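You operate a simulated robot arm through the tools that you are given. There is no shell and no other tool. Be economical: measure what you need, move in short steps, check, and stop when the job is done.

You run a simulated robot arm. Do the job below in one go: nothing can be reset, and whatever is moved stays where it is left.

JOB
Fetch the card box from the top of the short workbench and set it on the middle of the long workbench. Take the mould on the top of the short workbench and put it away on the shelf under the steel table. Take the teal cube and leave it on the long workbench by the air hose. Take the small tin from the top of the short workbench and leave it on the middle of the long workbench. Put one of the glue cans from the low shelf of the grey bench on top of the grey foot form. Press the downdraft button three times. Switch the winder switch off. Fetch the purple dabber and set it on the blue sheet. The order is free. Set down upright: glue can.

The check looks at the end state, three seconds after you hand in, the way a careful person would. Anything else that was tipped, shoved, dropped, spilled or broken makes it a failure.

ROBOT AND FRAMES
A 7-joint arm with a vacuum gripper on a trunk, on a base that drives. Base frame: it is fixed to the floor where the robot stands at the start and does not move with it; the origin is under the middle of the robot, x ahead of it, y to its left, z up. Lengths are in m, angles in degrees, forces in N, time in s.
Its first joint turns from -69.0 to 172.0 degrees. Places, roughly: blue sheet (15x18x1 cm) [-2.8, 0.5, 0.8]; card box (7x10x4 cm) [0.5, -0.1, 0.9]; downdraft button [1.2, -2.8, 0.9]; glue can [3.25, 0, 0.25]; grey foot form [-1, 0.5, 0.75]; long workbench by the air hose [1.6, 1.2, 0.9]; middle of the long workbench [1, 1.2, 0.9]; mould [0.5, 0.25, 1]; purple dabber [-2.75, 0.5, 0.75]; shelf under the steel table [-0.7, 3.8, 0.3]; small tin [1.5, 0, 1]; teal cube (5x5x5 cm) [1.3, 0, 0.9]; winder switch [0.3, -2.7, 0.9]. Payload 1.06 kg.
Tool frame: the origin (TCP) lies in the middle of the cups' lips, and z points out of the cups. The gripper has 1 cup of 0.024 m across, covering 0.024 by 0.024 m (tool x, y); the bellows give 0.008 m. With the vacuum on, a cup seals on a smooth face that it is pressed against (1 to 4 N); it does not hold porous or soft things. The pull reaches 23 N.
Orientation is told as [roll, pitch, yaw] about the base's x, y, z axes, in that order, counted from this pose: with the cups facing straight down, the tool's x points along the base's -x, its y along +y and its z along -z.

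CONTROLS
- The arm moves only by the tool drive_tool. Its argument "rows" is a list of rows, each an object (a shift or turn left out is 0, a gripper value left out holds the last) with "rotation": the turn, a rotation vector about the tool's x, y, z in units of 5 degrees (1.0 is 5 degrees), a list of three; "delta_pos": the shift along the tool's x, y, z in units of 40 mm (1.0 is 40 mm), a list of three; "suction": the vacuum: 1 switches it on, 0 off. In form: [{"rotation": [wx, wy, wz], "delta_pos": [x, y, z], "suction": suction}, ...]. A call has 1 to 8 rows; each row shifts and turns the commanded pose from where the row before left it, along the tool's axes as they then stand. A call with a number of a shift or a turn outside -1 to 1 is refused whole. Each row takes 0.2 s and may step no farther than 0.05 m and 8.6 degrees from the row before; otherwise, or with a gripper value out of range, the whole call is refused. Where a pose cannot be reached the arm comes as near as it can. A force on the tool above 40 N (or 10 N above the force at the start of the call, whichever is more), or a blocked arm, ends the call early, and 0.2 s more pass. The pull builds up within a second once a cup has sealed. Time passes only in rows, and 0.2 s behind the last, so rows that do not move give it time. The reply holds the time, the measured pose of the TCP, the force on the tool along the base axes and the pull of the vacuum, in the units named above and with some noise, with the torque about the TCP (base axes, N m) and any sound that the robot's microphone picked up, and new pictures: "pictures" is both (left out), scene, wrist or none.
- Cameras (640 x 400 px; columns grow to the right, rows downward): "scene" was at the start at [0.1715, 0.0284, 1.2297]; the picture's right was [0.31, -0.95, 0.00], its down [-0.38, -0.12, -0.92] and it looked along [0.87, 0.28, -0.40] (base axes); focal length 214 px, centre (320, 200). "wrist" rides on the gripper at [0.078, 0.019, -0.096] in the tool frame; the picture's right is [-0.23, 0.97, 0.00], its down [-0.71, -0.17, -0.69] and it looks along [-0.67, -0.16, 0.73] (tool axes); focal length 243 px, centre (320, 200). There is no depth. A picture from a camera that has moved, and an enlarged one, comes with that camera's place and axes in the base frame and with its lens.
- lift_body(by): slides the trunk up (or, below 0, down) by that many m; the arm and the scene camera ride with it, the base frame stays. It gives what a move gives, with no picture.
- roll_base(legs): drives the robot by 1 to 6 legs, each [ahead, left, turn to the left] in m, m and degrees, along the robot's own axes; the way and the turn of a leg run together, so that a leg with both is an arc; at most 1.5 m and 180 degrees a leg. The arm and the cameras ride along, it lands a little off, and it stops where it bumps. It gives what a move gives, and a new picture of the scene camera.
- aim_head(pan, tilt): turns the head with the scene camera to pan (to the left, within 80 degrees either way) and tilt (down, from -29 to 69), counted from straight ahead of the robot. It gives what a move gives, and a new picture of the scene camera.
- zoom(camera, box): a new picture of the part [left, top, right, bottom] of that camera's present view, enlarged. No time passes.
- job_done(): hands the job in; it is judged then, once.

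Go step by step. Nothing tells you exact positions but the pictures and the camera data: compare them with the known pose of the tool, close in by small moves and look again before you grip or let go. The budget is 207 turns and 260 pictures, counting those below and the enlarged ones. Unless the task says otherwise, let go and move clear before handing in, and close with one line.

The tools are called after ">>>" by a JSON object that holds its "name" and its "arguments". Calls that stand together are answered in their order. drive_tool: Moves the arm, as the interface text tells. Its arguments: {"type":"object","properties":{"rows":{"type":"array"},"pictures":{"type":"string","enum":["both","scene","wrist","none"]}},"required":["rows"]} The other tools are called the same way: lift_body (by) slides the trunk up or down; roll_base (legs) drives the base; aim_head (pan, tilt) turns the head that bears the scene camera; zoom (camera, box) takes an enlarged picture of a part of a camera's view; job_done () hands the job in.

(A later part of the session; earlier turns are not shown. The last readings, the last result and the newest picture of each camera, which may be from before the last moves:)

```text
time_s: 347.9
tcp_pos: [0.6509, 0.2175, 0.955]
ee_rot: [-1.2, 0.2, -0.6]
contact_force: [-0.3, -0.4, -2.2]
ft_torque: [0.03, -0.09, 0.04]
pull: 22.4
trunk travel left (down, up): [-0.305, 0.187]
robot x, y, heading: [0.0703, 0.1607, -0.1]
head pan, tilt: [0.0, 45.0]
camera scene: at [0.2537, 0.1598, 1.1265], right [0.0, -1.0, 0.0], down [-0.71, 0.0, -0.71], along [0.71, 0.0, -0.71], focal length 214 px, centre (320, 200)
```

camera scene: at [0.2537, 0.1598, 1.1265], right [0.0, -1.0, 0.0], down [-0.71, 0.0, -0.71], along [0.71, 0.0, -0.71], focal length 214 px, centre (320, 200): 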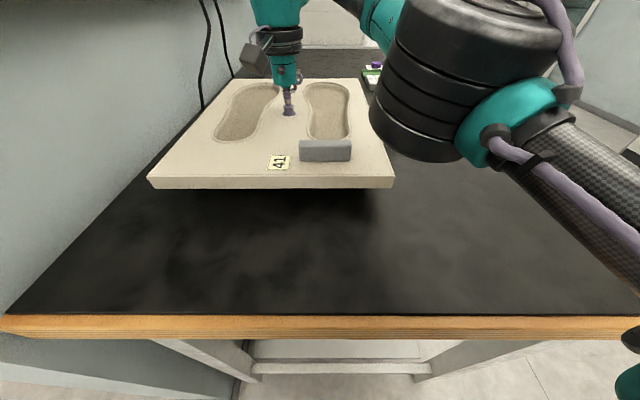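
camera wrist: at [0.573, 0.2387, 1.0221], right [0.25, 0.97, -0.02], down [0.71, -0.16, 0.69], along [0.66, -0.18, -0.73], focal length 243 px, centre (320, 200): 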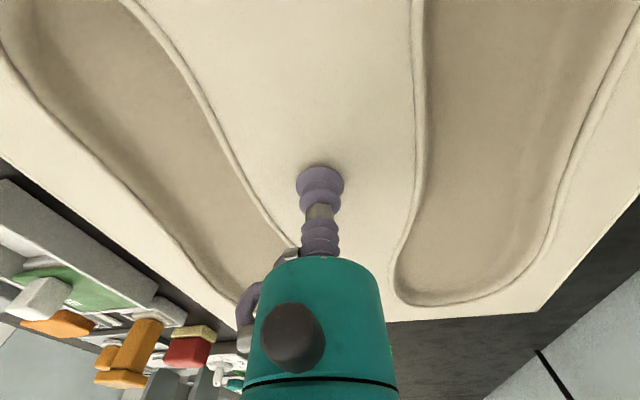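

>>> {"name": "zoom", "arguments": {"camera": "scene", "box": [240, 120, 400, 220]}}

```text
4.00 times, centred on (320, 170) of scene
camera zoom: at [0.2537, 0.1598, 1.1265], right [0.0, -1.0, 0.0], down [-0.71, 0.0, -0.71], along [0.71, 0.0, -0.71], focal length 858 px, centre (320, 320)
```

zoom: 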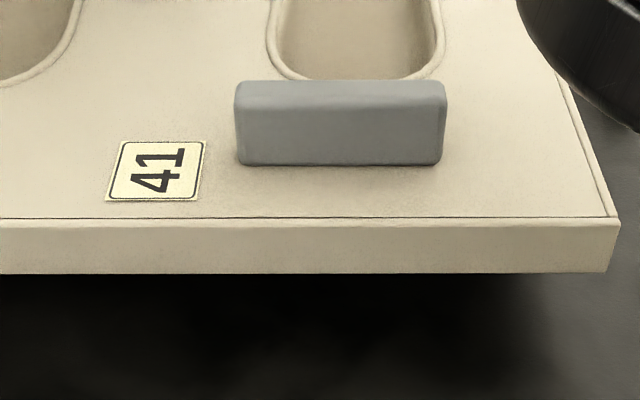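

The block rides level and is too narrow to grip separately; the slab seems light. I'll carry it level and gently. Raising and retracting a bit.

>>> {"name": "drive_tool", "arguments": {"rows": [{"delta_pos": [0.3, 0, -0.4]}, {"delta_pos": [0.5, 0, -0.4]}, {"delta_pos": [0.5, 0, -0.4]}, {"delta_pos": [0.5, 0, -0.4]}, {"delta_pos": [0.4, 0, -0.3]}], "pictures": "scene"}}

```text
time_s: 349.1
tcp_pos: [0.5618, 0.221, 1.0339]
ee_rot: [-1.2, 0.2, -0.8]
contact_force: [-0.6, 0.6, -2.7]
ft_torque: [0.08, -0.11, 0.0]
pull: 22.7
trunk travel left (down, up): [-0.305, 0.187]
robot x, y, heading: [0.0722, 0.1603, 0.0]
head pan, tilt: [0.0, 45.0]
camera scene: at [0.2535, 0.1598, 1.1265], right [0.0, -1.0, 0.0], down [-0.71, 0.0, -0.71], along [0.71, 0.0, -0.71], focal length 214 px, centre (320, 200)
```

scene: 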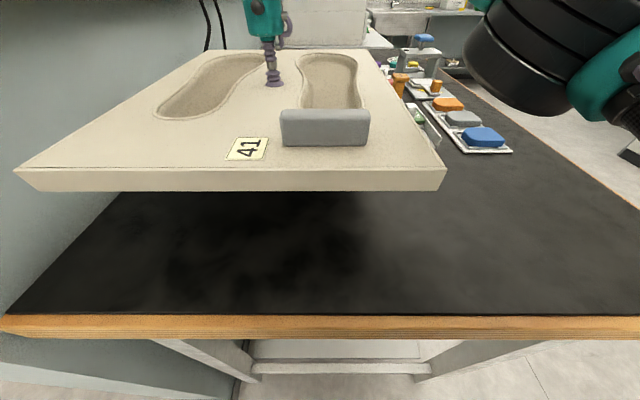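

>>> {"name": "roll_base", "arguments": {"legs": [[-0.54, 0, 0], [0, 0, 90]]}}

```text
time_s: 356.0
tcp_pos: [-0.5218, 0.649, 1.0327]
ee_rot: [-1.1, 0.1, 88.7]
contact_force: [-0.4, 0.4, -2.7]
ft_torque: [0.14, 0.07, -0.03]
pull: 22.9
trunk travel left (down, up): [-0.305, 0.187]
robot x, y, heading: [-0.4656, 0.1587, 89.6]
head pan, tilt: [0.0, 45.0]
camera scene: at [-0.4637, 0.3396, 1.1265], right [1.0, -0.01, 0.0], down [-0.01, -0.71, -0.71], along [0.01, 0.71, -0.71], focal length 214 px, centre (320, 200)
```

scene: 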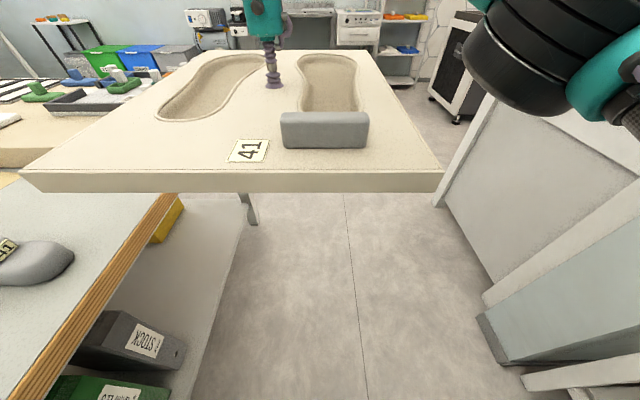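

>>> {"name": "roll_base", "arguments": {"legs": [[0, -0.08, 0], [1.2, 0, 0], [1.1, 0, 0], [0, 0.4, 0]]}}

```text
time_s: 371.9
tcp_pos: [-0.8497, 2.9445, 1.0313]
ee_rot: [-1.2, 0.2, 90.0]
contact_force: [0.3, 0.0, -2.9]
ft_torque: [0.16, 0.07, 0.0]
pull: 22.4
trunk travel left (down, up): [-0.305, 0.187]
robot x, y, heading: [-0.7794, 2.4548, 90.9]
head pan, tilt: [0.0, 45.0]
camera scene: at [-0.786, 2.6357, 1.1265], right [1.0, 0.01, 0.0], down [0.01, -0.71, -0.71], along [-0.01, 0.71, -0.71], focal length 214 px, centre (320, 200)
```

scene: 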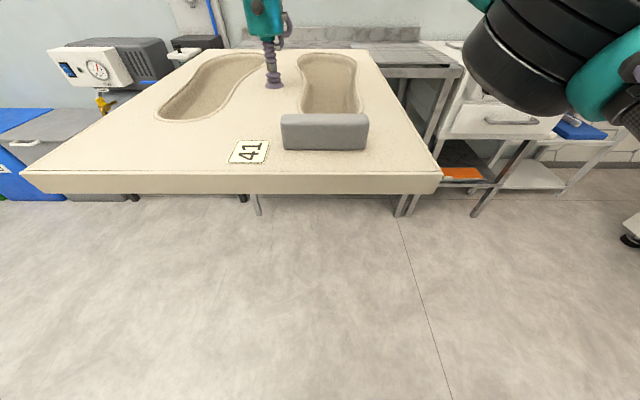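

Now lower: arm forward/down first, then trunk.

>>> {"name": "drive_tool", "arguments": {"rows": [{"delta_pos": [-0.4, 0, 0.6]}, {"delta_pos": [-0.4, 0, 0.7]}, {"delta_pos": [-0.4, 0, 0.8]}, {"delta_pos": [-0.2, 0, 0.8]}, {"delta_pos": [0, 0, 0.8]}, {"delta_pos": [0, 0, 0.8]}], "pictures": "scene"}}

>>> {"name": "lift_body", "arguments": {"by": -0.15}}

```text
time_s: 373.3
tcp_pos: [-0.8459, 2.9986, 0.8515]
ee_rot: [-1.2, 0.0, 89.8]
contact_force: [-0.2, -0.2, -1.6]
ft_torque: [0.14, 0.07, 0.03]
pull: 23.4
trunk travel left (down, up): [-0.305, 0.187]
robot x, y, heading: [-0.7809, 2.4517, 90.8]
head pan, tilt: [0.0, 45.0]
camera scene: at [-0.7859, 2.6358, 1.1265], right [1.0, 0.01, 0.0], down [0.01, -0.71, -0.71], along [-0.01, 0.71, -0.71], focal length 214 px, centre (320, 200)
```

scene: 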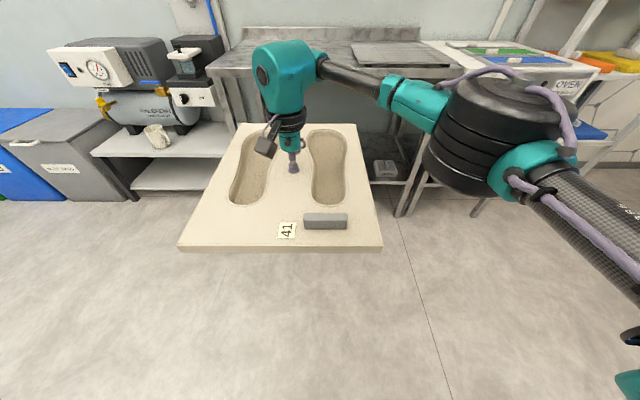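

```text
time_s: 375.1
tcp_pos: [-0.8456, 2.9989, 0.7034]
ee_rot: [-1.3, 0.2, 90.0]
contact_force: [0.5, 0.2, -2.7]
ft_torque: [0.13, 0.04, 0.02]
pull: 22.4
trunk travel left (down, up): [-0.155, 0.337]
robot x, y, heading: [-0.786, 2.4521, 90.4]
head pan, tilt: [0.0, 45.0]
```

>>> {"name": "lift_body", "arguments": {"by": -0.15}}

>>> {"name": "roll_base", "arguments": {"legs": [[0, 0.11, -0.5]]}}

>>> {"name": "drive_tool", "arguments": {"rows": [{"delta_pos": [0, 0, 0.8]}, {"delta_pos": [0, 0, 0.8]}, {"delta_pos": [0, 0, 0.8]}], "pictures": "scene"}}

```text
time_s: 376.8
tcp_pos: [-0.8453, 2.9982, 0.5518]
ee_rot: [-1.1, 0.1, 89.9]
contact_force: [0.3, 0.6, -2.6]
ft_torque: [0.15, 0.05, 0.02]
pull: 23.3
trunk travel left (down, up): [-0.005, 0.487]
robot x, y, heading: [-0.7828, 2.4561, 90.7]
head pan, tilt: [0.0, 45.0]
```

```text
time_s: 378.4
tcp_pos: [-0.9516, 2.9983, 0.5523]
ee_rot: [-1.2, 0.2, 89.4]
contact_force: [0.3, 0.7, -2.4]
ft_torque: [0.15, 0.05, 0.02]
pull: 23.2
trunk travel left (down, up): [-0.005, 0.487]
robot x, y, heading: [-0.8956, 2.4529, 90.5]
head pan, tilt: [0.0, 45.0]
camera scene: at [-0.8941, 2.7228, 0.8195], right [1.0, 0.0, 0.0], down [0.0, -0.71, -0.71], along [0.0, 0.71, -0.71], focal length 214 px, centre (320, 200)
```

scene: 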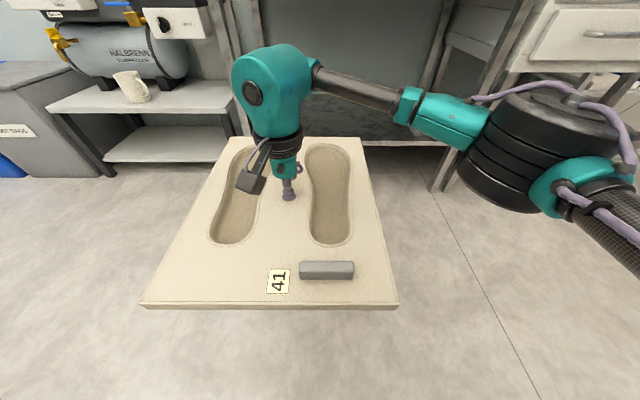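

```text
time_s: 379.2
tcp_pos: [-0.9476, 2.9986, 0.4542]
ee_rot: [-1.2, 0.2, 89.5]
contact_force: [-0.6, -0.7, -1.7]
ft_torque: [0.12, 0.02, 0.03]
pull: 22.8
trunk travel left (down, up): [-0.005, 0.487]
robot x, y, heading: [-0.8923, 2.4528, 90.1]
head pan, tilt: [0.0, 45.0]
camera scene: at [-0.8941, 2.7227, 0.8196], right [1.0, 0.0, 0.0], down [0.0, -0.71, -0.71], along [0.0, 0.71, -0.71], focal length 214 px, centre (320, 200)
```

scene: 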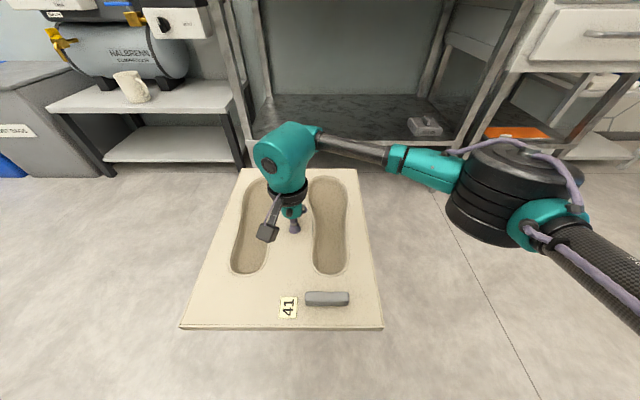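

I'm in front of the steel table with the slab at z≈0.43. I check the small item on the shelf near where my elbow will go.

>>> {"name": "zoom", "arguments": {"camera": "scene", "box": [340, 60, 500, 160]}}

```text
4.00 times, centred on (420, 110) of scene
camera zoom: at [-0.8941, 2.7227, 0.8196], right [1.0, 0.0, 0.0], down [0.0, -0.71, -0.71], along [0.0, 0.71, -0.71], focal length 858 px, centre (-80, 560)
```

zoom: 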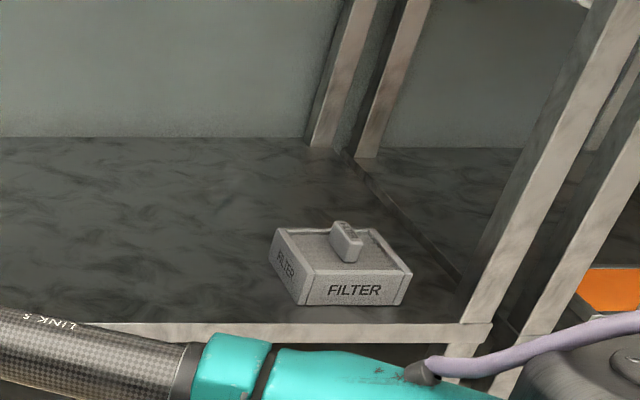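

The filter has the same kind of handle, so the grey block is simply the mould's handle. To keep my elbow clear of the filter I turn the base left 15° and counter-rotate the tool.

>>> {"name": "roll_base", "arguments": {"legs": [[0, 0, 15]]}}

>>> {"name": "drive_tool", "arguments": {"rows": [{"rotation": [0, 0, 1]}, {"rotation": [0, 0, 1]}, {"rotation": [0, 0, 1]}], "pictures": "scene"}}

```text
time_s: 380.5
tcp_pos: [-1.0869, 2.9663, 0.4562]
ee_rot: [-1.2, 0.2, 104.4]
contact_force: [-0.8, -0.2, -2.4]
ft_torque: [0.09, 0.09, 0.04]
pull: 23.1
trunk travel left (down, up): [-0.005, 0.487]
robot x, y, heading: [-0.8905, 2.4536, 105.1]
head pan, tilt: [0.0, 45.0]
camera scene: at [-0.9635, 2.7133, 0.8195], right [0.97, 0.26, 0.0], down [0.19, -0.68, -0.71], along [-0.19, 0.68, -0.71], focal length 214 px, centre (320, 200)
```

scene: 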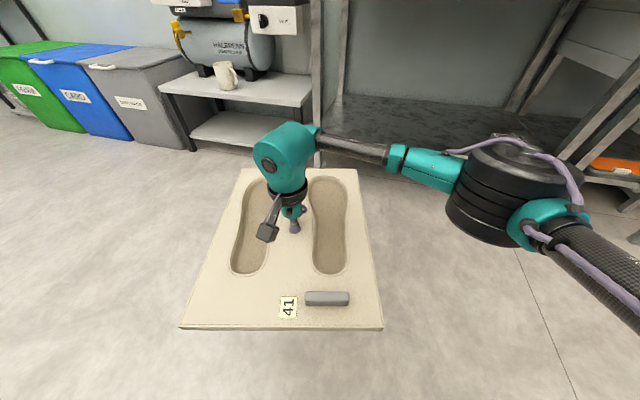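

```text
time_s: 381.3
tcp_pos: [-1.0872, 2.965, 0.4552]
ee_rot: [-1.3, -0.1, 89.4]
contact_force: [-0.4, 0.8, -2.0]
ft_torque: [0.14, 0.04, 0.03]
pull: 23.3
trunk travel left (down, up): [-0.005, 0.487]
robot x, y, heading: [-0.8926, 2.4535, 105.2]
head pan, tilt: [0.0, 45.0]
camera scene: at [-0.9635, 2.7133, 0.8195], right [0.97, 0.26, 0.0], down [0.19, -0.68, -0.71], along [-0.19, 0.68, -0.71], focal length 214 px, centre (320, 200)
```

scene: 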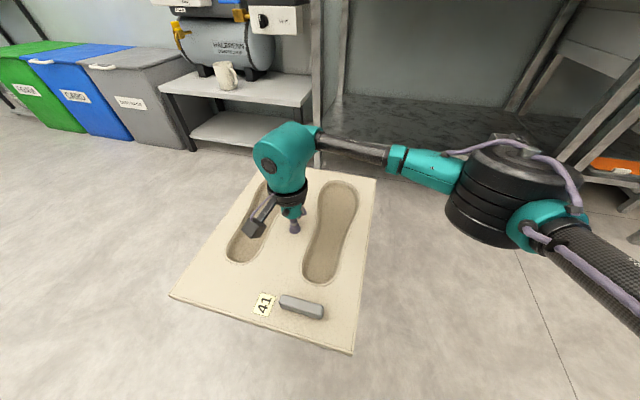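

>>> {"name": "roll_base", "arguments": {"legs": [[-0.041, -0.152, 0], [0.483, -0.13, 0]]}}

>>> {"name": "zoom", "arguments": {"camera": "wrist", "box": [0, 0, 640, 400]}}

```text
time_s: 385.9
tcp_pos: [-0.9323, 3.466, 0.4564]
ee_rot: [-1.2, -0.1, 89.4]
contact_force: [0.3, -0.4, -3.5]
ft_torque: [0.11, 0.07, 0.03]
pull: 23.2
trunk travel left (down, up): [-0.005, 0.487]
robot x, y, heading: [-0.7381, 2.9517, 105.5]
head pan, tilt: [0.0, 45.0]
camera scene: at [-0.8089, 3.214, 0.8196], right [0.96, 0.26, 0.0], down [0.19, -0.68, -0.71], along [-0.19, 0.68, -0.71], focal length 214 px, centre (320, 200)
```

scene: 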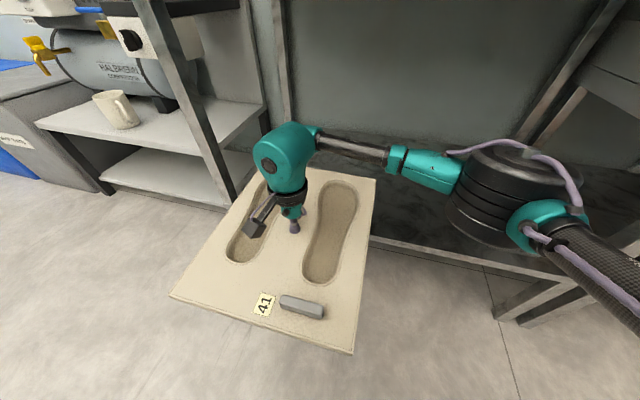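

```text
1.00 times, centred on (320, 200) of wrist (not enlarged: the box is as wide or as high as the picture)
camera zoom: at [-0.954, 3.3874, 0.5513], right [-0.97, 0.24, -0.02], down [0.16, 0.71, 0.69], along [0.18, 0.67, -0.72], focal length 243 px, centre (320, 200)
```

zoom: 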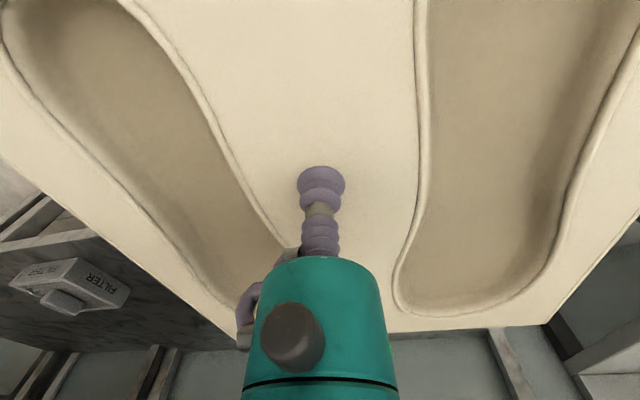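

Clear so far: left leg at x≈-1.21, slab edge at −1.09. Moving in under the table.

>>> {"name": "roll_base", "arguments": {"legs": [[0.193, -0.053, 0]]}}

```text
time_s: 387.5
tcp_pos: [-0.9306, 3.6659, 0.4561]
ee_rot: [-1.2, -0.2, 89.3]
contact_force: [0.7, -1.0, -3.2]
ft_torque: [0.12, 0.06, 0.02]
pull: 22.2
trunk travel left (down, up): [-0.005, 0.487]
robot x, y, heading: [-0.7371, 3.1515, 105.1]
head pan, tilt: [0.0, 45.0]
camera scene: at [-0.8076, 3.4134, 0.8196], right [0.97, 0.26, 0.0], down [0.18, -0.68, -0.71], along [-0.18, 0.68, -0.71], focal length 214 px, centre (320, 200)
```

scene: 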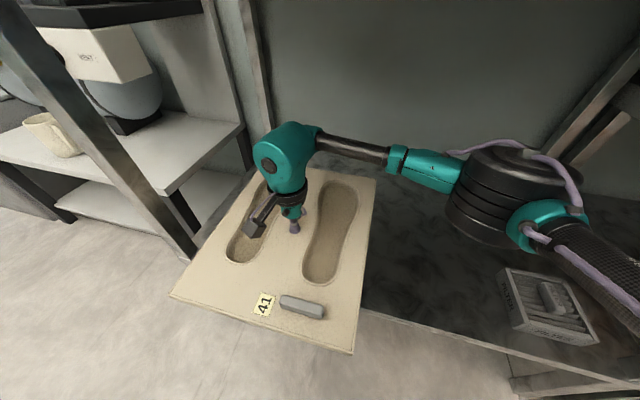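

Filter is well clear. My head must not hit the table edge, so I pan it aside, advance 0.1 m, and extend the arm for the rest.

>>> {"name": "aim_head", "arguments": {"pan": -75, "tilt": 30}}

>>> {"name": "roll_base", "arguments": {"legs": [[0.097, -0.026, 0]]}}

>>> {"name": "drive_tool", "arguments": {"rows": [{"delta_pos": [-0.5, 0, 0]}, {"delta_pos": [-0.5, 0, 0]}, {"delta_pos": [-0.5, 0, 0]}], "pictures": "wrist"}}

```text
time_s: 388.9
tcp_pos: [-0.9305, 3.6667, 0.4562]
ee_rot: [-1.2, -0.1, 89.3]
contact_force: [0.6, 0.8, -2.5]
ft_torque: [0.11, 0.04, 0.01]
pull: 23.0
trunk travel left (down, up): [-0.005, 0.487]
robot x, y, heading: [-0.7371, 3.1536, 105.3]
head pan, tilt: [-75.0, 30.0]
camera scene: at [-0.7082, 3.3804, 0.8422], right [0.5, -0.86, 0.0], down [-0.43, -0.25, -0.87], along [0.75, 0.43, -0.5], focal length 214 px, centre (320, 200)
```

scene: 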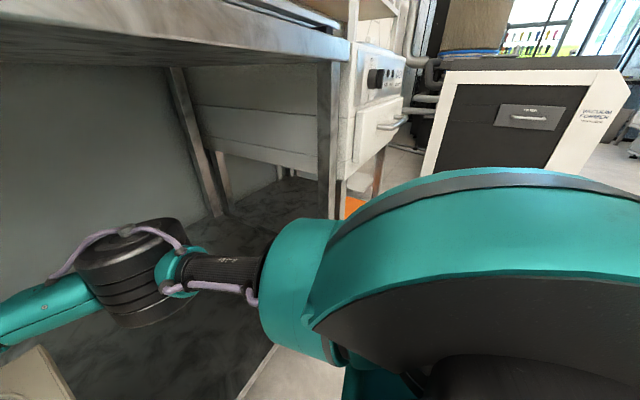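

```text
time_s: 390.1
tcp_pos: [-0.9303, 3.7669, 0.4552]
ee_rot: [-1.2, 0.0, 89.5]
contact_force: [0.3, 1.4, -1.9]
ft_torque: [0.12, 0.05, -0.03]
pull: 22.8
trunk travel left (down, up): [-0.005, 0.487]
robot x, y, heading: [-0.742, 3.2557, 104.9]
head pan, tilt: [-75.0, 30.0]
camera scene: at [-0.7086, 3.4805, 0.8422], right [0.5, -0.86, 0.0], down [-0.43, -0.25, -0.87], along [0.75, 0.43, -0.5], focal length 214 px, centre (320, 200)
```

scene: 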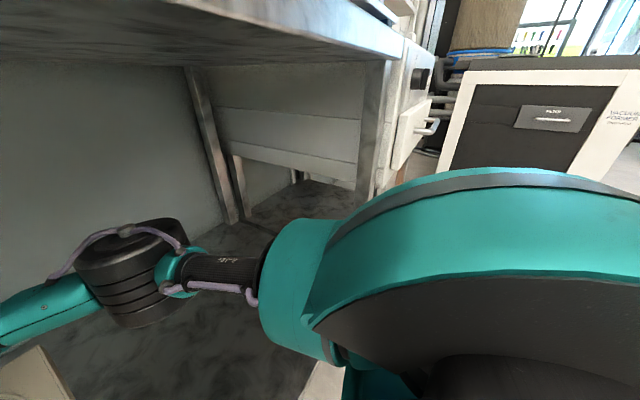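

```text
time_s: 390.9
tcp_pos: [-0.9299, 3.826, 0.4565]
ee_rot: [-1.3, -0.1, 89.3]
contact_force: [-1.2, -0.4, -2.9]
ft_torque: [0.11, 0.09, 0.01]
pull: 22.9
trunk travel left (down, up): [-0.005, 0.487]
robot x, y, heading: [-0.741, 3.2508, 105.2]
head pan, tilt: [-75.0, 30.0]
camera wrist: at [-0.9523, 3.7479, 0.5516], right [-0.97, 0.25, -0.02], down [0.16, 0.71, 0.69], along [0.18, 0.66, -0.72], focal length 243 px, centre (320, 200)
```

wrist: 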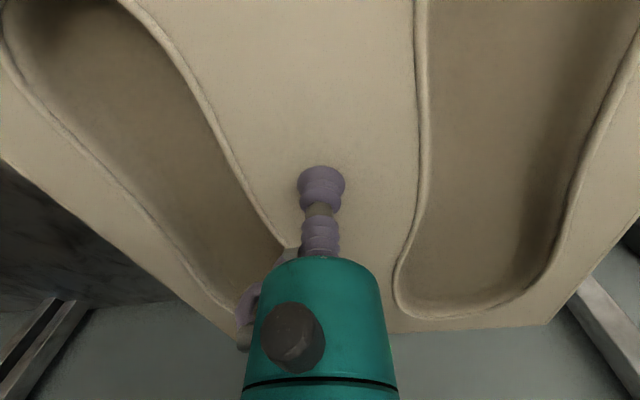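

>>> {"name": "drive_tool", "arguments": {"rows": [{"delta_pos": [-0.5, 0, 0.5]}, {"delta_pos": [0, 0, 0.7]}, {"delta_pos": [0, 0, 0.5]}, {"delta_pos": [0, 0, 0.3]}], "pictures": "wrist"}}

```text
time_s: 391.9
tcp_pos: [-0.9289, 3.8484, 0.3767]
ee_rot: [-1.2, -0.1, 89.5]
contact_force: [0.0, -0.2, -2.1]
ft_torque: [0.14, 0.04, -0.01]
pull: 22.9
trunk travel left (down, up): [-0.005, 0.487]
robot x, y, heading: [-0.7339, 3.2514, 105.3]
head pan, tilt: [-75.0, 30.0]
camera wrist: at [-0.95, 3.7681, 0.4713], right [-0.97, 0.25, -0.02], down [0.16, 0.7, 0.69], along [0.18, 0.67, -0.72], focal length 243 px, centre (320, 200)
```

wrist: 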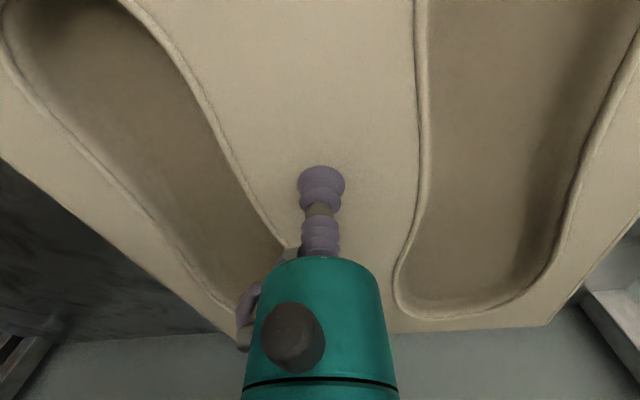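

>>> {"name": "drive_tool", "arguments": {"rows": [{"delta_pos": [0, 0, 0.3]}, {"delta_pos": [0, 0, 0.2]}, {"delta_pos": [0, 0, 0.15]}], "pictures": "none"}}

```text
time_s: 392.7
tcp_pos: [-0.9283, 3.8465, 0.3499]
ee_rot: [-1.1, 0.0, 89.4]
contact_force: [-0.7, -0.2, -0.6]
ft_torque: [-0.1, 0.04, -0.07]
pull: 22.3
trunk travel left (down, up): [-0.005, 0.487]
robot x, y, heading: [-0.7391, 3.2564, 105.0]
head pan, tilt: [-75.0, 30.0]
```

>>> {"name": "drive_tool", "arguments": {"rows": [{"delta_pos": [0, 0, 0.08]}, {"delta_pos": [0, 0, 0.06]}, {}], "pictures": "none"}}

```text
time_s: 393.5
tcp_pos: [-0.9274, 3.8473, 0.3463]
ee_rot: [-1.0, -0.3, 89.3]
contact_force: [2.2, 1.7, 15.8]
ft_torque: [-0.1, 0.0, 0.0]
pull: 22.6
trunk travel left (down, up): [-0.005, 0.487]
robot x, y, heading: [-0.739, 3.2535, 105.1]
head pan, tilt: [-75.0, 30.0]
```

The slab rests on the shelf. Release and rise gently.

>>> {"name": "drive_tool", "arguments": {"rows": [{"delta_pos": [0, 0, -0.08]}, {"suction": 0}, {}, {}, {"delta_pos": [0, 0, -0.3]}, {"delta_pos": [0, 0, -0.6]}, {"delta_pos": [0, 0, -0.8]}, {"delta_pos": [0, 0, -0.8]}], "pictures": "wrist"}}

```text
time_s: 395.3
tcp_pos: [-0.9295, 3.846, 0.4494]
ee_rot: [-1.2, -0.1, 89.3]
contact_force: [-0.6, -0.1, -0.1]
ft_torque: [-0.01, -0.02, 0.01]
pull: 0.0
trunk travel left (down, up): [-0.005, 0.487]
robot x, y, heading: [-0.7339, 3.2521, 105.1]
head pan, tilt: [-75.0, 30.0]
camera wrist: at [-0.9516, 3.7677, 0.5447], right [-0.97, 0.25, -0.02], down [0.16, 0.7, 0.69], along [0.18, 0.66, -0.72], focal length 243 px, centre (320, 200)
```

wrist: 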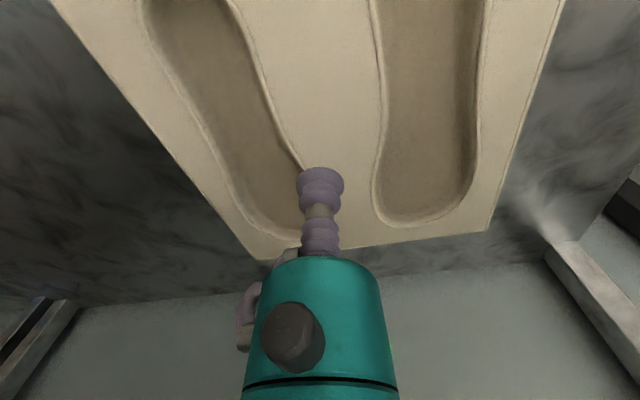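

Mould lies on the shelf. I back straight out.

>>> {"name": "roll_base", "arguments": {"legs": [[-0.869, 0.233, 0]]}}

>>> {"name": "aim_head", "arguments": {"pan": 0, "tilt": 20}}

```text
time_s: 400.0
tcp_pos: [-0.9289, 2.9477, 0.4492]
ee_rot: [-1.3, -0.1, 89.1]
contact_force: [-0.1, -0.1, 0.3]
ft_torque: [-0.03, 0.01, 0.0]
pull: 0.1
trunk travel left (down, up): [-0.005, 0.487]
robot x, y, heading: [-0.7379, 2.3556, 104.8]
head pan, tilt: [-75.0, 30.0]
camera scene: at [-0.7087, 2.5813, 0.8422], right [0.5, -0.87, 0.0], down [-0.43, -0.25, -0.87], along [0.75, 0.43, -0.5], focal length 214 px, centre (320, 200)
```

scene: 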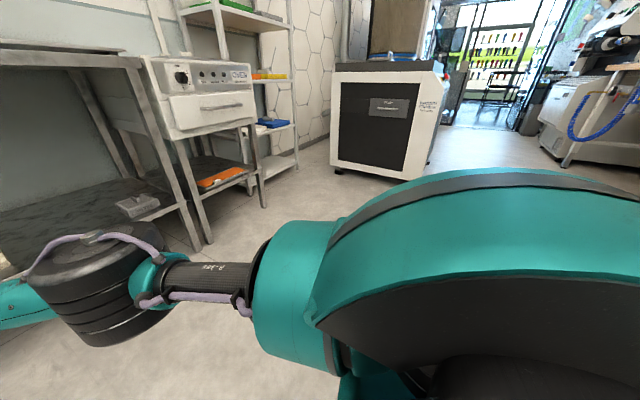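

```text
time_s: 401.5
tcp_pos: [-0.929, 2.9472, 0.4495]
ee_rot: [-1.2, 0.0, 89.2]
contact_force: [0.1, 0.7, -0.1]
ft_torque: [-0.04, 0.01, -0.03]
pull: 0.2
trunk travel left (down, up): [-0.005, 0.487]
robot x, y, heading: [-0.7367, 2.3524, 105.0]
head pan, tilt: [0.0, 20.0]
camera scene: at [-0.811, 2.6261, 0.8583], right [0.97, 0.26, 0.0], down [0.09, -0.33, -0.94], along [-0.24, 0.91, -0.34], focal length 214 px, centre (320, 200)
```

scene: 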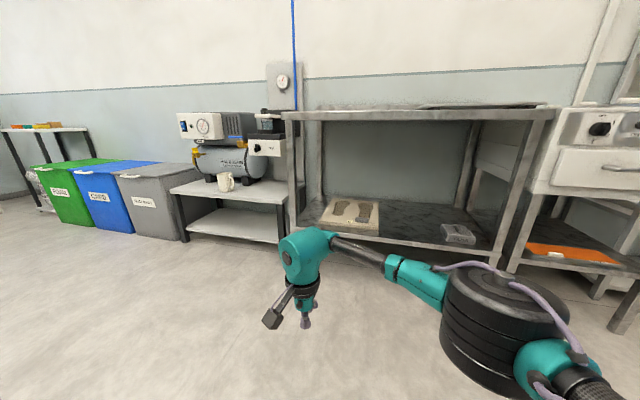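

Mould is in place. Restore trunk, tool yaw and arm.

>>> {"name": "lift_body", "arguments": {"by": 0.37}}

>>> {"name": "drive_tool", "arguments": {"rows": [{"delta_pos": [0.3, 0, -0.9], "rotation": [0, 0, -1]}, {"delta_pos": [0.3, 0, -0.9], "rotation": [0, 0, -1]}, {"delta_pos": [0.3, 0, -0.9], "rotation": [0, 0, -1]}, {"delta_pos": [0.5, 0, -0.9]}, {"delta_pos": [0.5, 0, -0.9]}, {"delta_pos": [0.8, 0, -0.5]}, {"delta_pos": [0.8, 0, -0.5]}, {"delta_pos": [0.8, 0, -0.3]}], "pictures": "none"}}

```text
time_s: 405.1
tcp_pos: [-0.9318, 2.9557, 0.9242]
ee_rot: [1.9, -11.2, 88.8]
contact_force: [0.6, 0.0, -0.6]
ft_torque: [0.01, 0.04, 0.0]
pull: 0.0
trunk travel left (down, up): [-0.375, 0.117]
robot x, y, heading: [-0.7369, 2.3544, 104.9]
head pan, tilt: [0.0, 20.0]
```

```text
time_s: 406.9
tcp_pos: [-0.8884, 2.7448, 1.1202]
ee_rot: [-1.0, -11.3, 104.1]
contact_force: [0.3, 0.8, -0.5]
ft_torque: [0.04, -0.02, -0.02]
pull: 0.0
trunk travel left (down, up): [-0.375, 0.117]
robot x, y, heading: [-0.7379, 2.3532, 104.9]
head pan, tilt: [0.0, 20.0]
```

>>> {"name": "drive_tool", "arguments": {"rows": [{"rotation": [-0.1, 1, 0]}, {"rotation": [-0.1, 1, 0]}, {"rotation": [0, 0.26, 0]}], "pictures": "none"}}

>>> {"name": "roll_base", "arguments": {"legs": [[0, 0, 75]]}}

>>> {"name": "aim_head", "arguments": {"pan": 40, "tilt": 20}}

```text
time_s: 407.7
tcp_pos: [-0.8895, 2.7457, 1.1193]
ee_rot: [0.0, 0.1, 104.1]
contact_force: [-0.4, -1.3, 0.2]
ft_torque: [-0.01, -0.01, 0.0]
pull: 0.0
trunk travel left (down, up): [-0.375, 0.117]
robot x, y, heading: [-0.7378, 2.3512, 104.8]
head pan, tilt: [0.0, 20.0]
```

```text
time_s: 411.3
tcp_pos: [-1.1565, 2.3126, 1.1197]
ee_rot: [0.0, 0.0, 178.8]
contact_force: [-0.6, -0.6, 0.8]
ft_torque: [0.01, 0.03, -0.01]
pull: 0.1
trunk travel left (down, up): [-0.375, 0.117]
robot x, y, heading: [-0.7406, 2.3539, 179.7]
head pan, tilt: [0.0, 20.0]
camera scene: at [-0.9149, 2.3553, 1.236], right [0.01, 1.0, 0.0], down [0.34, 0.0, -0.94], along [-0.94, 0.01, -0.34], focal length 214 px, centre (320, 200)
```

scene: 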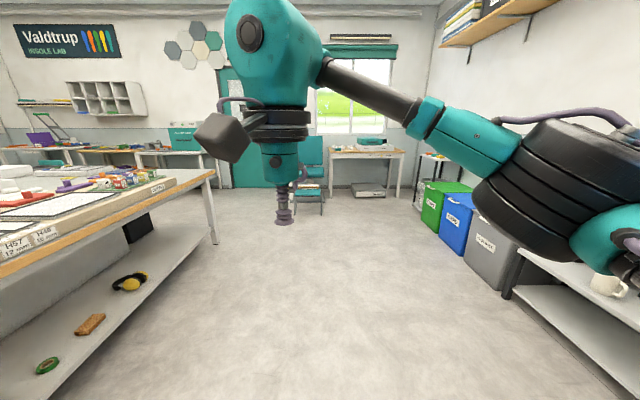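

```text
time_s: 412.4
tcp_pos: [-1.1561, 2.3138, 1.1199]
ee_rot: [0.0, 0.0, 178.8]
contact_force: [-0.4, -0.2, -0.4]
ft_torque: [0.02, 0.01, -0.01]
pull: 0.0
trunk travel left (down, up): [-0.375, 0.117]
robot x, y, heading: [-0.737, 2.3546, 179.5]
head pan, tilt: [40.0, 20.0]
camera scene: at [-0.8935, 2.2954, 1.236], right [-0.64, 0.77, 0.0], down [0.26, 0.22, -0.94], along [-0.72, -0.6, -0.34], focal length 214 px, centre (320, 200)
```

scene: 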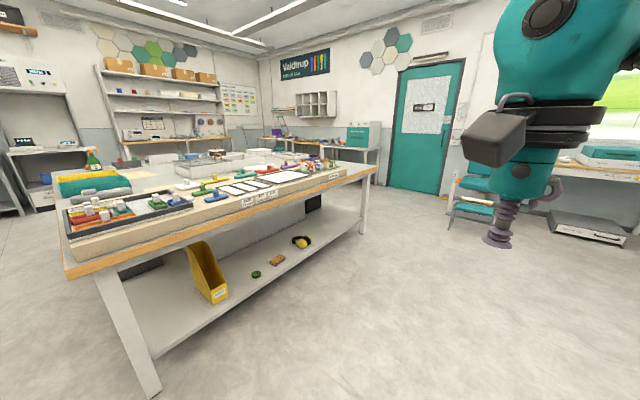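

>>> {"name": "zoom", "arguments": {"camera": "scene", "box": [60, 130, 380, 290]}}

>>> {"name": "roll_base", "arguments": {"legs": [[1.4, -0.05, 0], [1.3, 0, 0]]}}

>>> {"name": "aim_head", "arguments": {"pan": 75, "tilt": 20}}

```text
2.00 times, centred on (220, 210) of scene
camera zoom: at [-0.8935, 2.2954, 1.236], right [-0.64, 0.77, 0.0], down [0.26, 0.22, -0.94], along [-0.72, -0.6, -0.34], focal length 429 px, centre (520, 180)
```

zoom: 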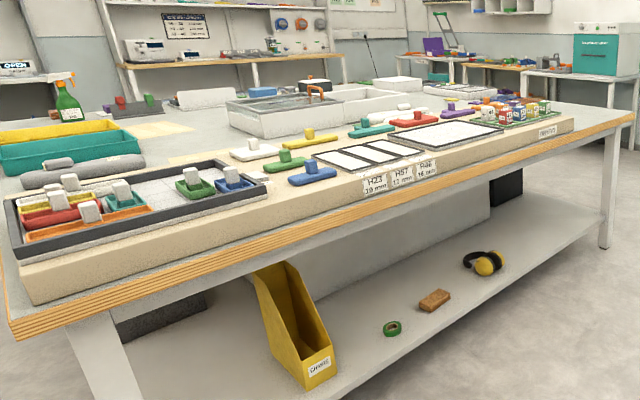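

```text
time_s: 425.5
tcp_pos: [-3.8604, 2.3899, 1.1197]
ee_rot: [0.0, 0.0, 177.8]
contact_force: [1.1, -0.1, -0.3]
ft_torque: [0.01, -0.01, 0.0]
pull: 0.0
trunk travel left (down, up): [-0.375, 0.117]
robot x, y, heading: [-3.4418, 2.4243, 178.6]
head pan, tilt: [40.0, 20.0]
camera scene: at [-3.598, 2.3681, 1.236], right [-0.62, 0.78, 0.0], down [0.27, 0.21, -0.94], along [-0.73, -0.59, -0.34], focal length 214 px, centre (320, 200)
```

scene: 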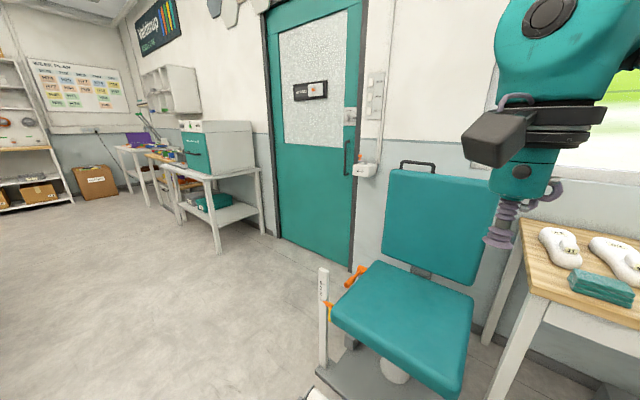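

```text
time_s: 426.5
tcp_pos: [-3.8599, 2.3894, 1.1186]
ee_rot: [-0.1, 0.0, 177.7]
contact_force: [-0.6, -0.3, 0.3]
ft_torque: [0.01, 0.02, 0.0]
pull: 0.0
trunk travel left (down, up): [-0.375, 0.117]
robot x, y, heading: [-3.4415, 2.4241, 178.7]
head pan, tilt: [75.0, 20.0]
camera scene: at [-3.5514, 2.3369, 1.236], right [-0.96, 0.28, 0.0], down [0.1, 0.33, -0.94], along [-0.27, -0.9, -0.34], focal length 214 px, centre (320, 200)
```

scene: 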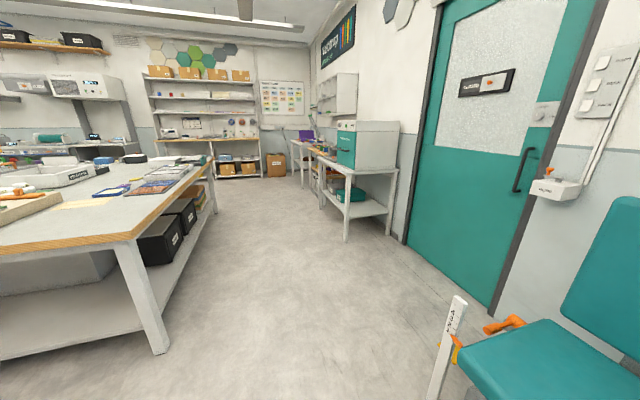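

Table's far end is at x≈-3.0. I turn around and drive to stand at that end.

>>> {"name": "roll_base", "arguments": {"legs": [[0, 0, 91.3], [1.3, 0, 0], [0.6, 0, 0], [0, 0, 90]]}}

>>> {"name": "aim_head", "arguments": {"pan": 0, "tilt": 35}}

```text
time_s: 443.7
tcp_pos: [-3.0199, 0.5652, 1.1196]
ee_rot: [0.1, 0.0, -0.7]
contact_force: [0.1, 0.6, -0.1]
ft_torque: [-0.02, 0.01, 0.05]
pull: 0.0
trunk travel left (down, up): [-0.375, 0.117]
robot x, y, heading: [-3.4363, 0.5211, 0.2]
head pan, tilt: [75.0, 20.0]
camera scene: at [-3.3301, 0.6104, 1.236], right [0.97, -0.26, 0.0], down [-0.09, -0.33, -0.94], along [0.24, 0.91, -0.34], focal length 214 px, centre (320, 200)
```

scene: 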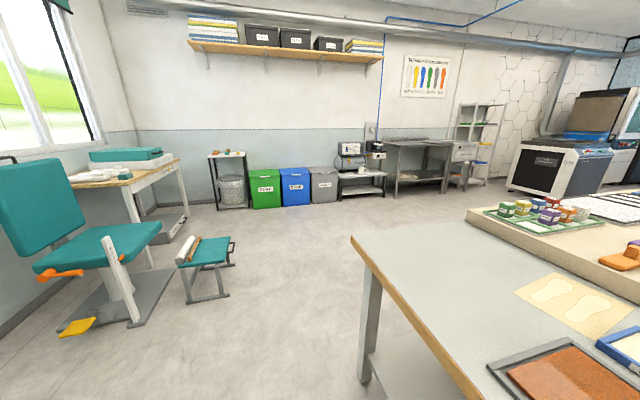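

```text
time_s: 445.2
tcp_pos: [-3.02, 0.5649, 1.1191]
ee_rot: [0.0, 0.2, -0.7]
contact_force: [0.1, -0.2, 0.5]
ft_torque: [-0.02, 0.02, 0.03]
pull: 0.0
trunk travel left (down, up): [-0.375, 0.117]
robot x, y, heading: [-3.438, 0.5219, 0.3]
head pan, tilt: [0.0, 35.0]
camera scene: at [-3.2658, 0.5207, 1.2122], right [0.0, -1.0, 0.0], down [-0.57, 0.0, -0.82], along [0.82, 0.0, -0.57], focal length 214 px, centre (320, 200)
```

scene: 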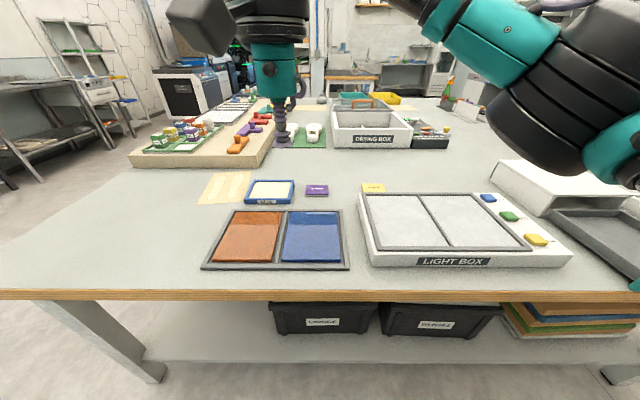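

>>> {"name": "zoom", "arguments": {"camera": "scene", "box": [190, 160, 410, 280]}}

>>> {"name": "zoom", "arguments": {"camera": "wrist", "box": [0, 0, 640, 400]}}

```text
2.91 times, centred on (300, 220) of scene
camera zoom: at [-3.2658, 0.5207, 1.2122], right [0.0, -1.0, 0.0], down [-0.57, 0.0, -0.82], along [0.82, 0.0, -0.57], focal length 624 px, centre (378, 142)
```

zoom: 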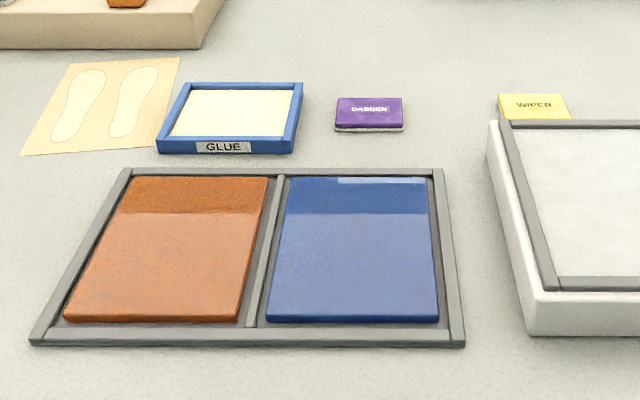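

```text
1.00 times, centred on (320, 200) of wrist (not enlarged: the box is as wide or as high as the picture)
camera zoom: at [-3.0977, 0.5851, 1.2149], right [0.25, 0.97, 0.0], down [0.71, -0.18, 0.69], along [0.66, -0.17, -0.73], focal length 243 px, centre (320, 200)
```

zoom: 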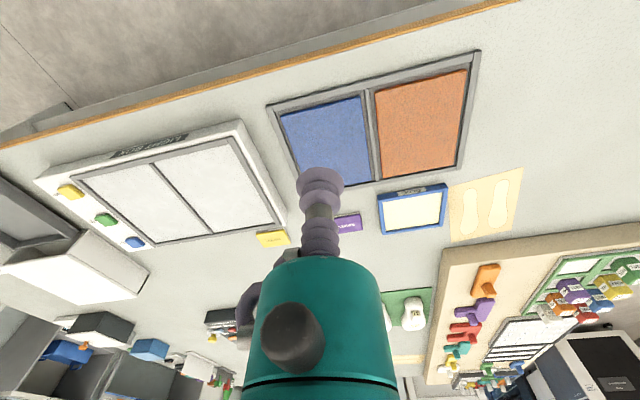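

Dabber (purple, labelled) near (-2.646,0.533), top ≈0.82; blue sheet centre ≈(-2.848,0.542), table ≈0.8. I lower the trunk and move closer.

>>> {"name": "lift_body", "arguments": {"by": -0.13}}

>>> {"name": "roll_base", "arguments": {"legs": [[0.19, 0, 0]]}}

>>> {"name": "drive_tool", "arguments": {"rows": [{"delta_pos": [-0.9, -0.15, 0.1]}, {"delta_pos": [-0.9, -0.15, 0.1]}, {"delta_pos": [-0.9, -0.15, 0.1]}, {"delta_pos": [-0.9, -0.15, 0.2]}]}}

```text
time_s: 446.8
tcp_pos: [-3.0198, 0.5652, 0.9899]
ee_rot: [0.0, -0.1, -0.6]
contact_force: [-0.3, 0.0, -0.4]
ft_torque: [0.02, 0.02, 0.0]
pull: 0.1
trunk travel left (down, up): [-0.245, 0.247]
robot x, y, heading: [-3.4378, 0.5219, 0.2]
head pan, tilt: [0.0, 35.0]
```

```text
time_s: 448.4
tcp_pos: [-2.8294, 0.5667, 0.9899]
ee_rot: [0.0, -0.1, -0.8]
contact_force: [0.2, 1.2, -0.5]
ft_torque: [0.0, -0.04, 0.0]
pull: 0.1
trunk travel left (down, up): [-0.245, 0.247]
robot x, y, heading: [-3.245, 0.523, 0.5]
head pan, tilt: [0.0, 35.0]
camera scene: at [-3.0449, 0.5212, 1.083], right [0.0, -1.0, 0.0], down [-0.57, 0.0, -0.82], along [0.82, 0.0, -0.57], focal length 214 px, centre (320, 200)
```

scene: 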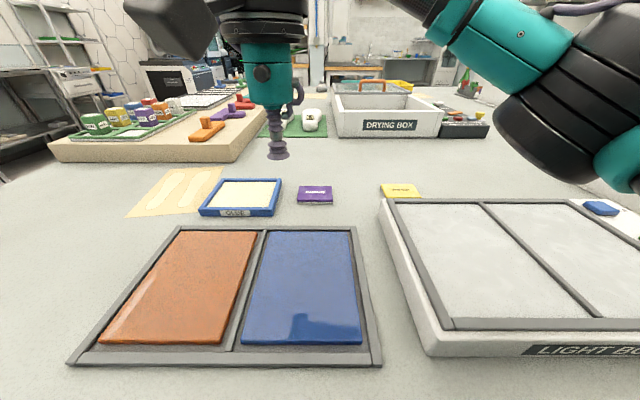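

```text
time_s: 449.4
tcp_pos: [-2.6857, 0.5398, 0.9679]
ee_rot: [-0.2, -0.1, -0.6]
contact_force: [0.9, 0.6, -0.1]
ft_torque: [-0.02, 0.06, -0.02]
pull: 0.2
trunk travel left (down, up): [-0.245, 0.247]
robot x, y, heading: [-3.2476, 0.5232, 0.1]
head pan, tilt: [0.0, 35.0]
camera scene: at [-3.0451, 0.5213, 1.083], right [0.0, -1.0, 0.0], down [-0.57, 0.0, -0.82], along [0.82, 0.0, -0.57], focal length 214 px, centre (320, 200)
camera wrist: at [-2.7635, 0.5596, 1.0646], right [0.25, 0.97, 0.0], down [0.71, -0.18, 0.69], along [0.66, -0.17, -0.73], focal length 243 px, centre (320, 200)
```

scene: 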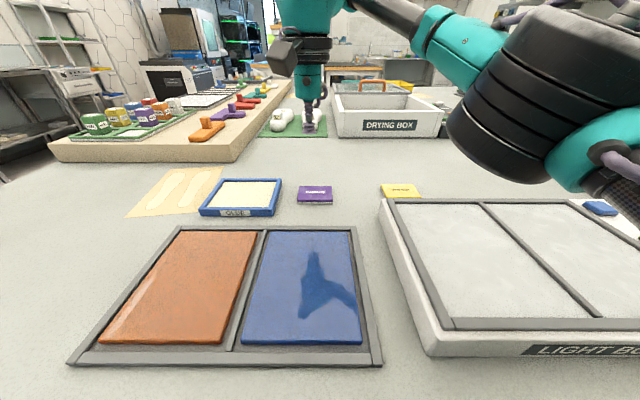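
wrist: 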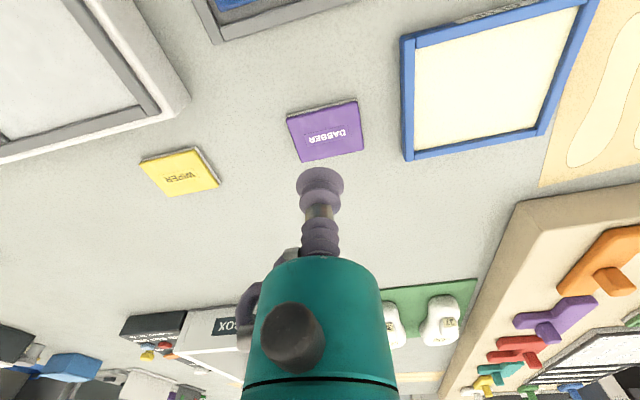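

Dabber top at (-2.643,0.535,0.825). Approach.

>>> {"name": "drive_tool", "arguments": {"rows": [{"delta_pos": [-0.55, -0.06, 0.7], "suction": 1}, {"delta_pos": [-0.52, -0.06, 0.8]}, {"delta_pos": [0, 0, 1]}, {"delta_pos": [0, 0, 0.5]}], "pictures": "wrist"}}

```text
time_s: 450.4
tcp_pos: [-2.6421, 0.5354, 0.8482]
ee_rot: [0.0, 0.1, -0.7]
contact_force: [-0.3, -0.9, -0.6]
ft_torque: [-0.02, 0.03, -0.03]
pull: 0.0
trunk travel left (down, up): [-0.245, 0.247]
robot x, y, heading: [-3.2449, 0.5214, 0.1]
head pan, tilt: [0.0, 35.0]
camera wrist: at [-2.7204, 0.5541, 0.9447], right [0.25, 0.97, 0.0], down [0.71, -0.18, 0.69], along [0.66, -0.17, -0.73], focal length 243 px, centre (320, 200)
```

wrist: 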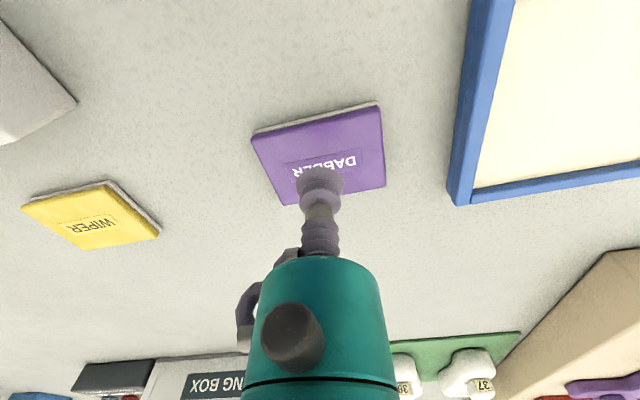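

>>> {"name": "drive_tool", "arguments": {"rows": [{"delta_pos": [0, 0, 0.35]}, {"delta_pos": [0, 0, 0.2]}, {"delta_pos": [0, 0, 0.12]}, {"delta_pos": [0, 0, 0.08]}, {}], "pictures": "none"}}

```text
time_s: 451.6
tcp_pos: [-2.6439, 0.534, 0.8185]
ee_rot: [-0.1, 0.0, -0.7]
contact_force: [0.6, 0.3, 0.0]
ft_torque: [-0.01, -0.02, 0.0]
pull: 0.2
trunk travel left (down, up): [-0.245, 0.247]
robot x, y, heading: [-3.2508, 0.5234, 0.2]
head pan, tilt: [0.0, 35.0]
```

>>> {"name": "drive_tool", "arguments": {"rows": [{"delta_pos": [0, 0, 0.08]}, {"delta_pos": [0, 0, 0.08]}, {"delta_pos": [0, 0, 0.06]}, {}], "pictures": "wrist"}}

```text
time_s: 452.6
tcp_pos: [-2.6435, 0.535, 0.8129]
ee_rot: [0.0, -0.1, -0.9]
contact_force: [4.6, 0.8, 14.8]
ft_torque: [-0.02, 0.04, 0.01]
pull: 23.2
trunk travel left (down, up): [-0.245, 0.247]
robot x, y, heading: [-3.2451, 0.5199, 0.1]
head pan, tilt: [0.0, 35.0]
camera wrist: at [-2.7213, 0.5541, 0.9075], right [0.25, 0.97, 0.0], down [0.7, -0.18, 0.69], along [0.67, -0.17, -0.73], focal length 243 px, centre (320, 200)
```

wrist: 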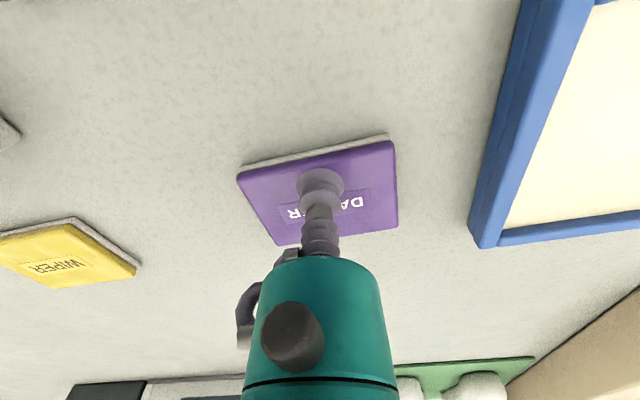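

Sealed. Lift and carry to above the blue sheet.

>>> {"name": "drive_tool", "arguments": {"rows": [{"delta_pos": [0, 0, -0.6]}, {"delta_pos": [0.2, 0, -1]}, {"delta_pos": [0.9, 0, -0.4]}, {"delta_pos": [0.9, 0, 0]}, {"delta_pos": [0.9, 0, 0]}, {"delta_pos": [0.9, 0.03, 0]}, {"delta_pos": [0.9, 0.03, 0]}, {"delta_pos": [0.4, 0.03, 0]}]}}

```text
time_s: 454.4
tcp_pos: [-2.848, 0.5412, 0.8905]
ee_rot: [0.0, 0.0, -0.9]
contact_force: [-0.1, -0.4, -0.7]
ft_torque: [0.02, 0.02, 0.01]
pull: 23.1
trunk travel left (down, up): [-0.245, 0.247]
robot x, y, heading: [-3.2475, 0.5203, 0.2]
head pan, tilt: [0.0, 35.0]
camera scene: at [-3.0452, 0.5212, 1.0831], right [0.0, -1.0, 0.0], down [-0.57, 0.0, -0.82], along [0.82, 0.0, -0.57], focal length 214 px, centre (320, 200)
camera wrist: at [-2.925, 0.5612, 0.9855], right [0.25, 0.97, 0.0], down [0.71, -0.18, 0.69], along [0.66, -0.17, -0.73], focal length 243 px, centre (320, 200)
```

scene: 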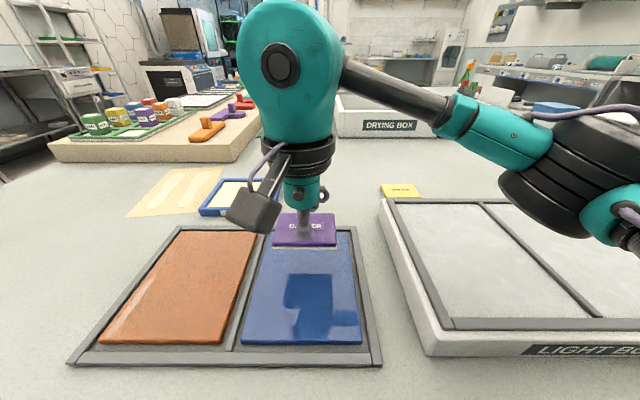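
wrist: 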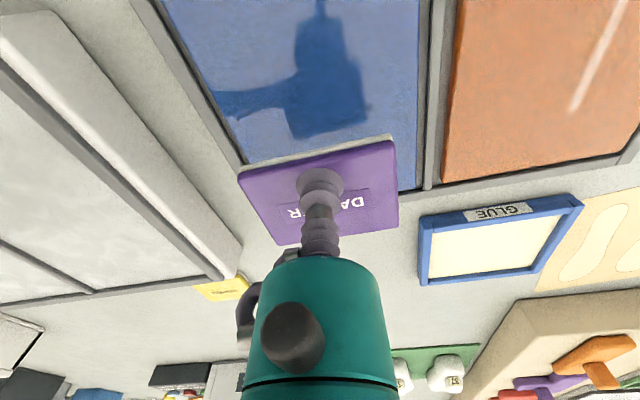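

>>> {"name": "drive_tool", "arguments": {"rows": [{"delta_pos": [0, 0, 0.8]}, {"delta_pos": [0, 0, 0.3]}, {"delta_pos": [0, 0, 0.12]}, {"delta_pos": [0, 0, 0.1]}], "pictures": "none"}}

```text
time_s: 455.4
tcp_pos: [-2.8462, 0.5409, 0.8375]
ee_rot: [0.0, 0.0, -0.6]
contact_force: [-0.5, 0.2, -0.4]
ft_torque: [0.01, 0.01, 0.01]
pull: 22.9
trunk travel left (down, up): [-0.245, 0.247]
robot x, y, heading: [-3.2481, 0.5183, 0.3]
head pan, tilt: [0.0, 35.0]
```

>>> {"name": "drive_tool", "arguments": {"rows": [{"delta_pos": [0, 0, 0.1]}, {"delta_pos": [0, 0, 0.1]}, {"delta_pos": [0, 0, 0.08]}], "pictures": "none"}}

```text
time_s: 456.1
tcp_pos: [-2.8475, 0.5416, 0.8261]
ee_rot: [0.0, 0.0, -0.7]
contact_force: [-0.1, -0.1, -0.6]
ft_torque: [-0.05, -0.01, 0.01]
pull: 23.1
trunk travel left (down, up): [-0.245, 0.247]
robot x, y, heading: [-3.2469, 0.5217, 0.2]
head pan, tilt: [0.0, 35.0]
```

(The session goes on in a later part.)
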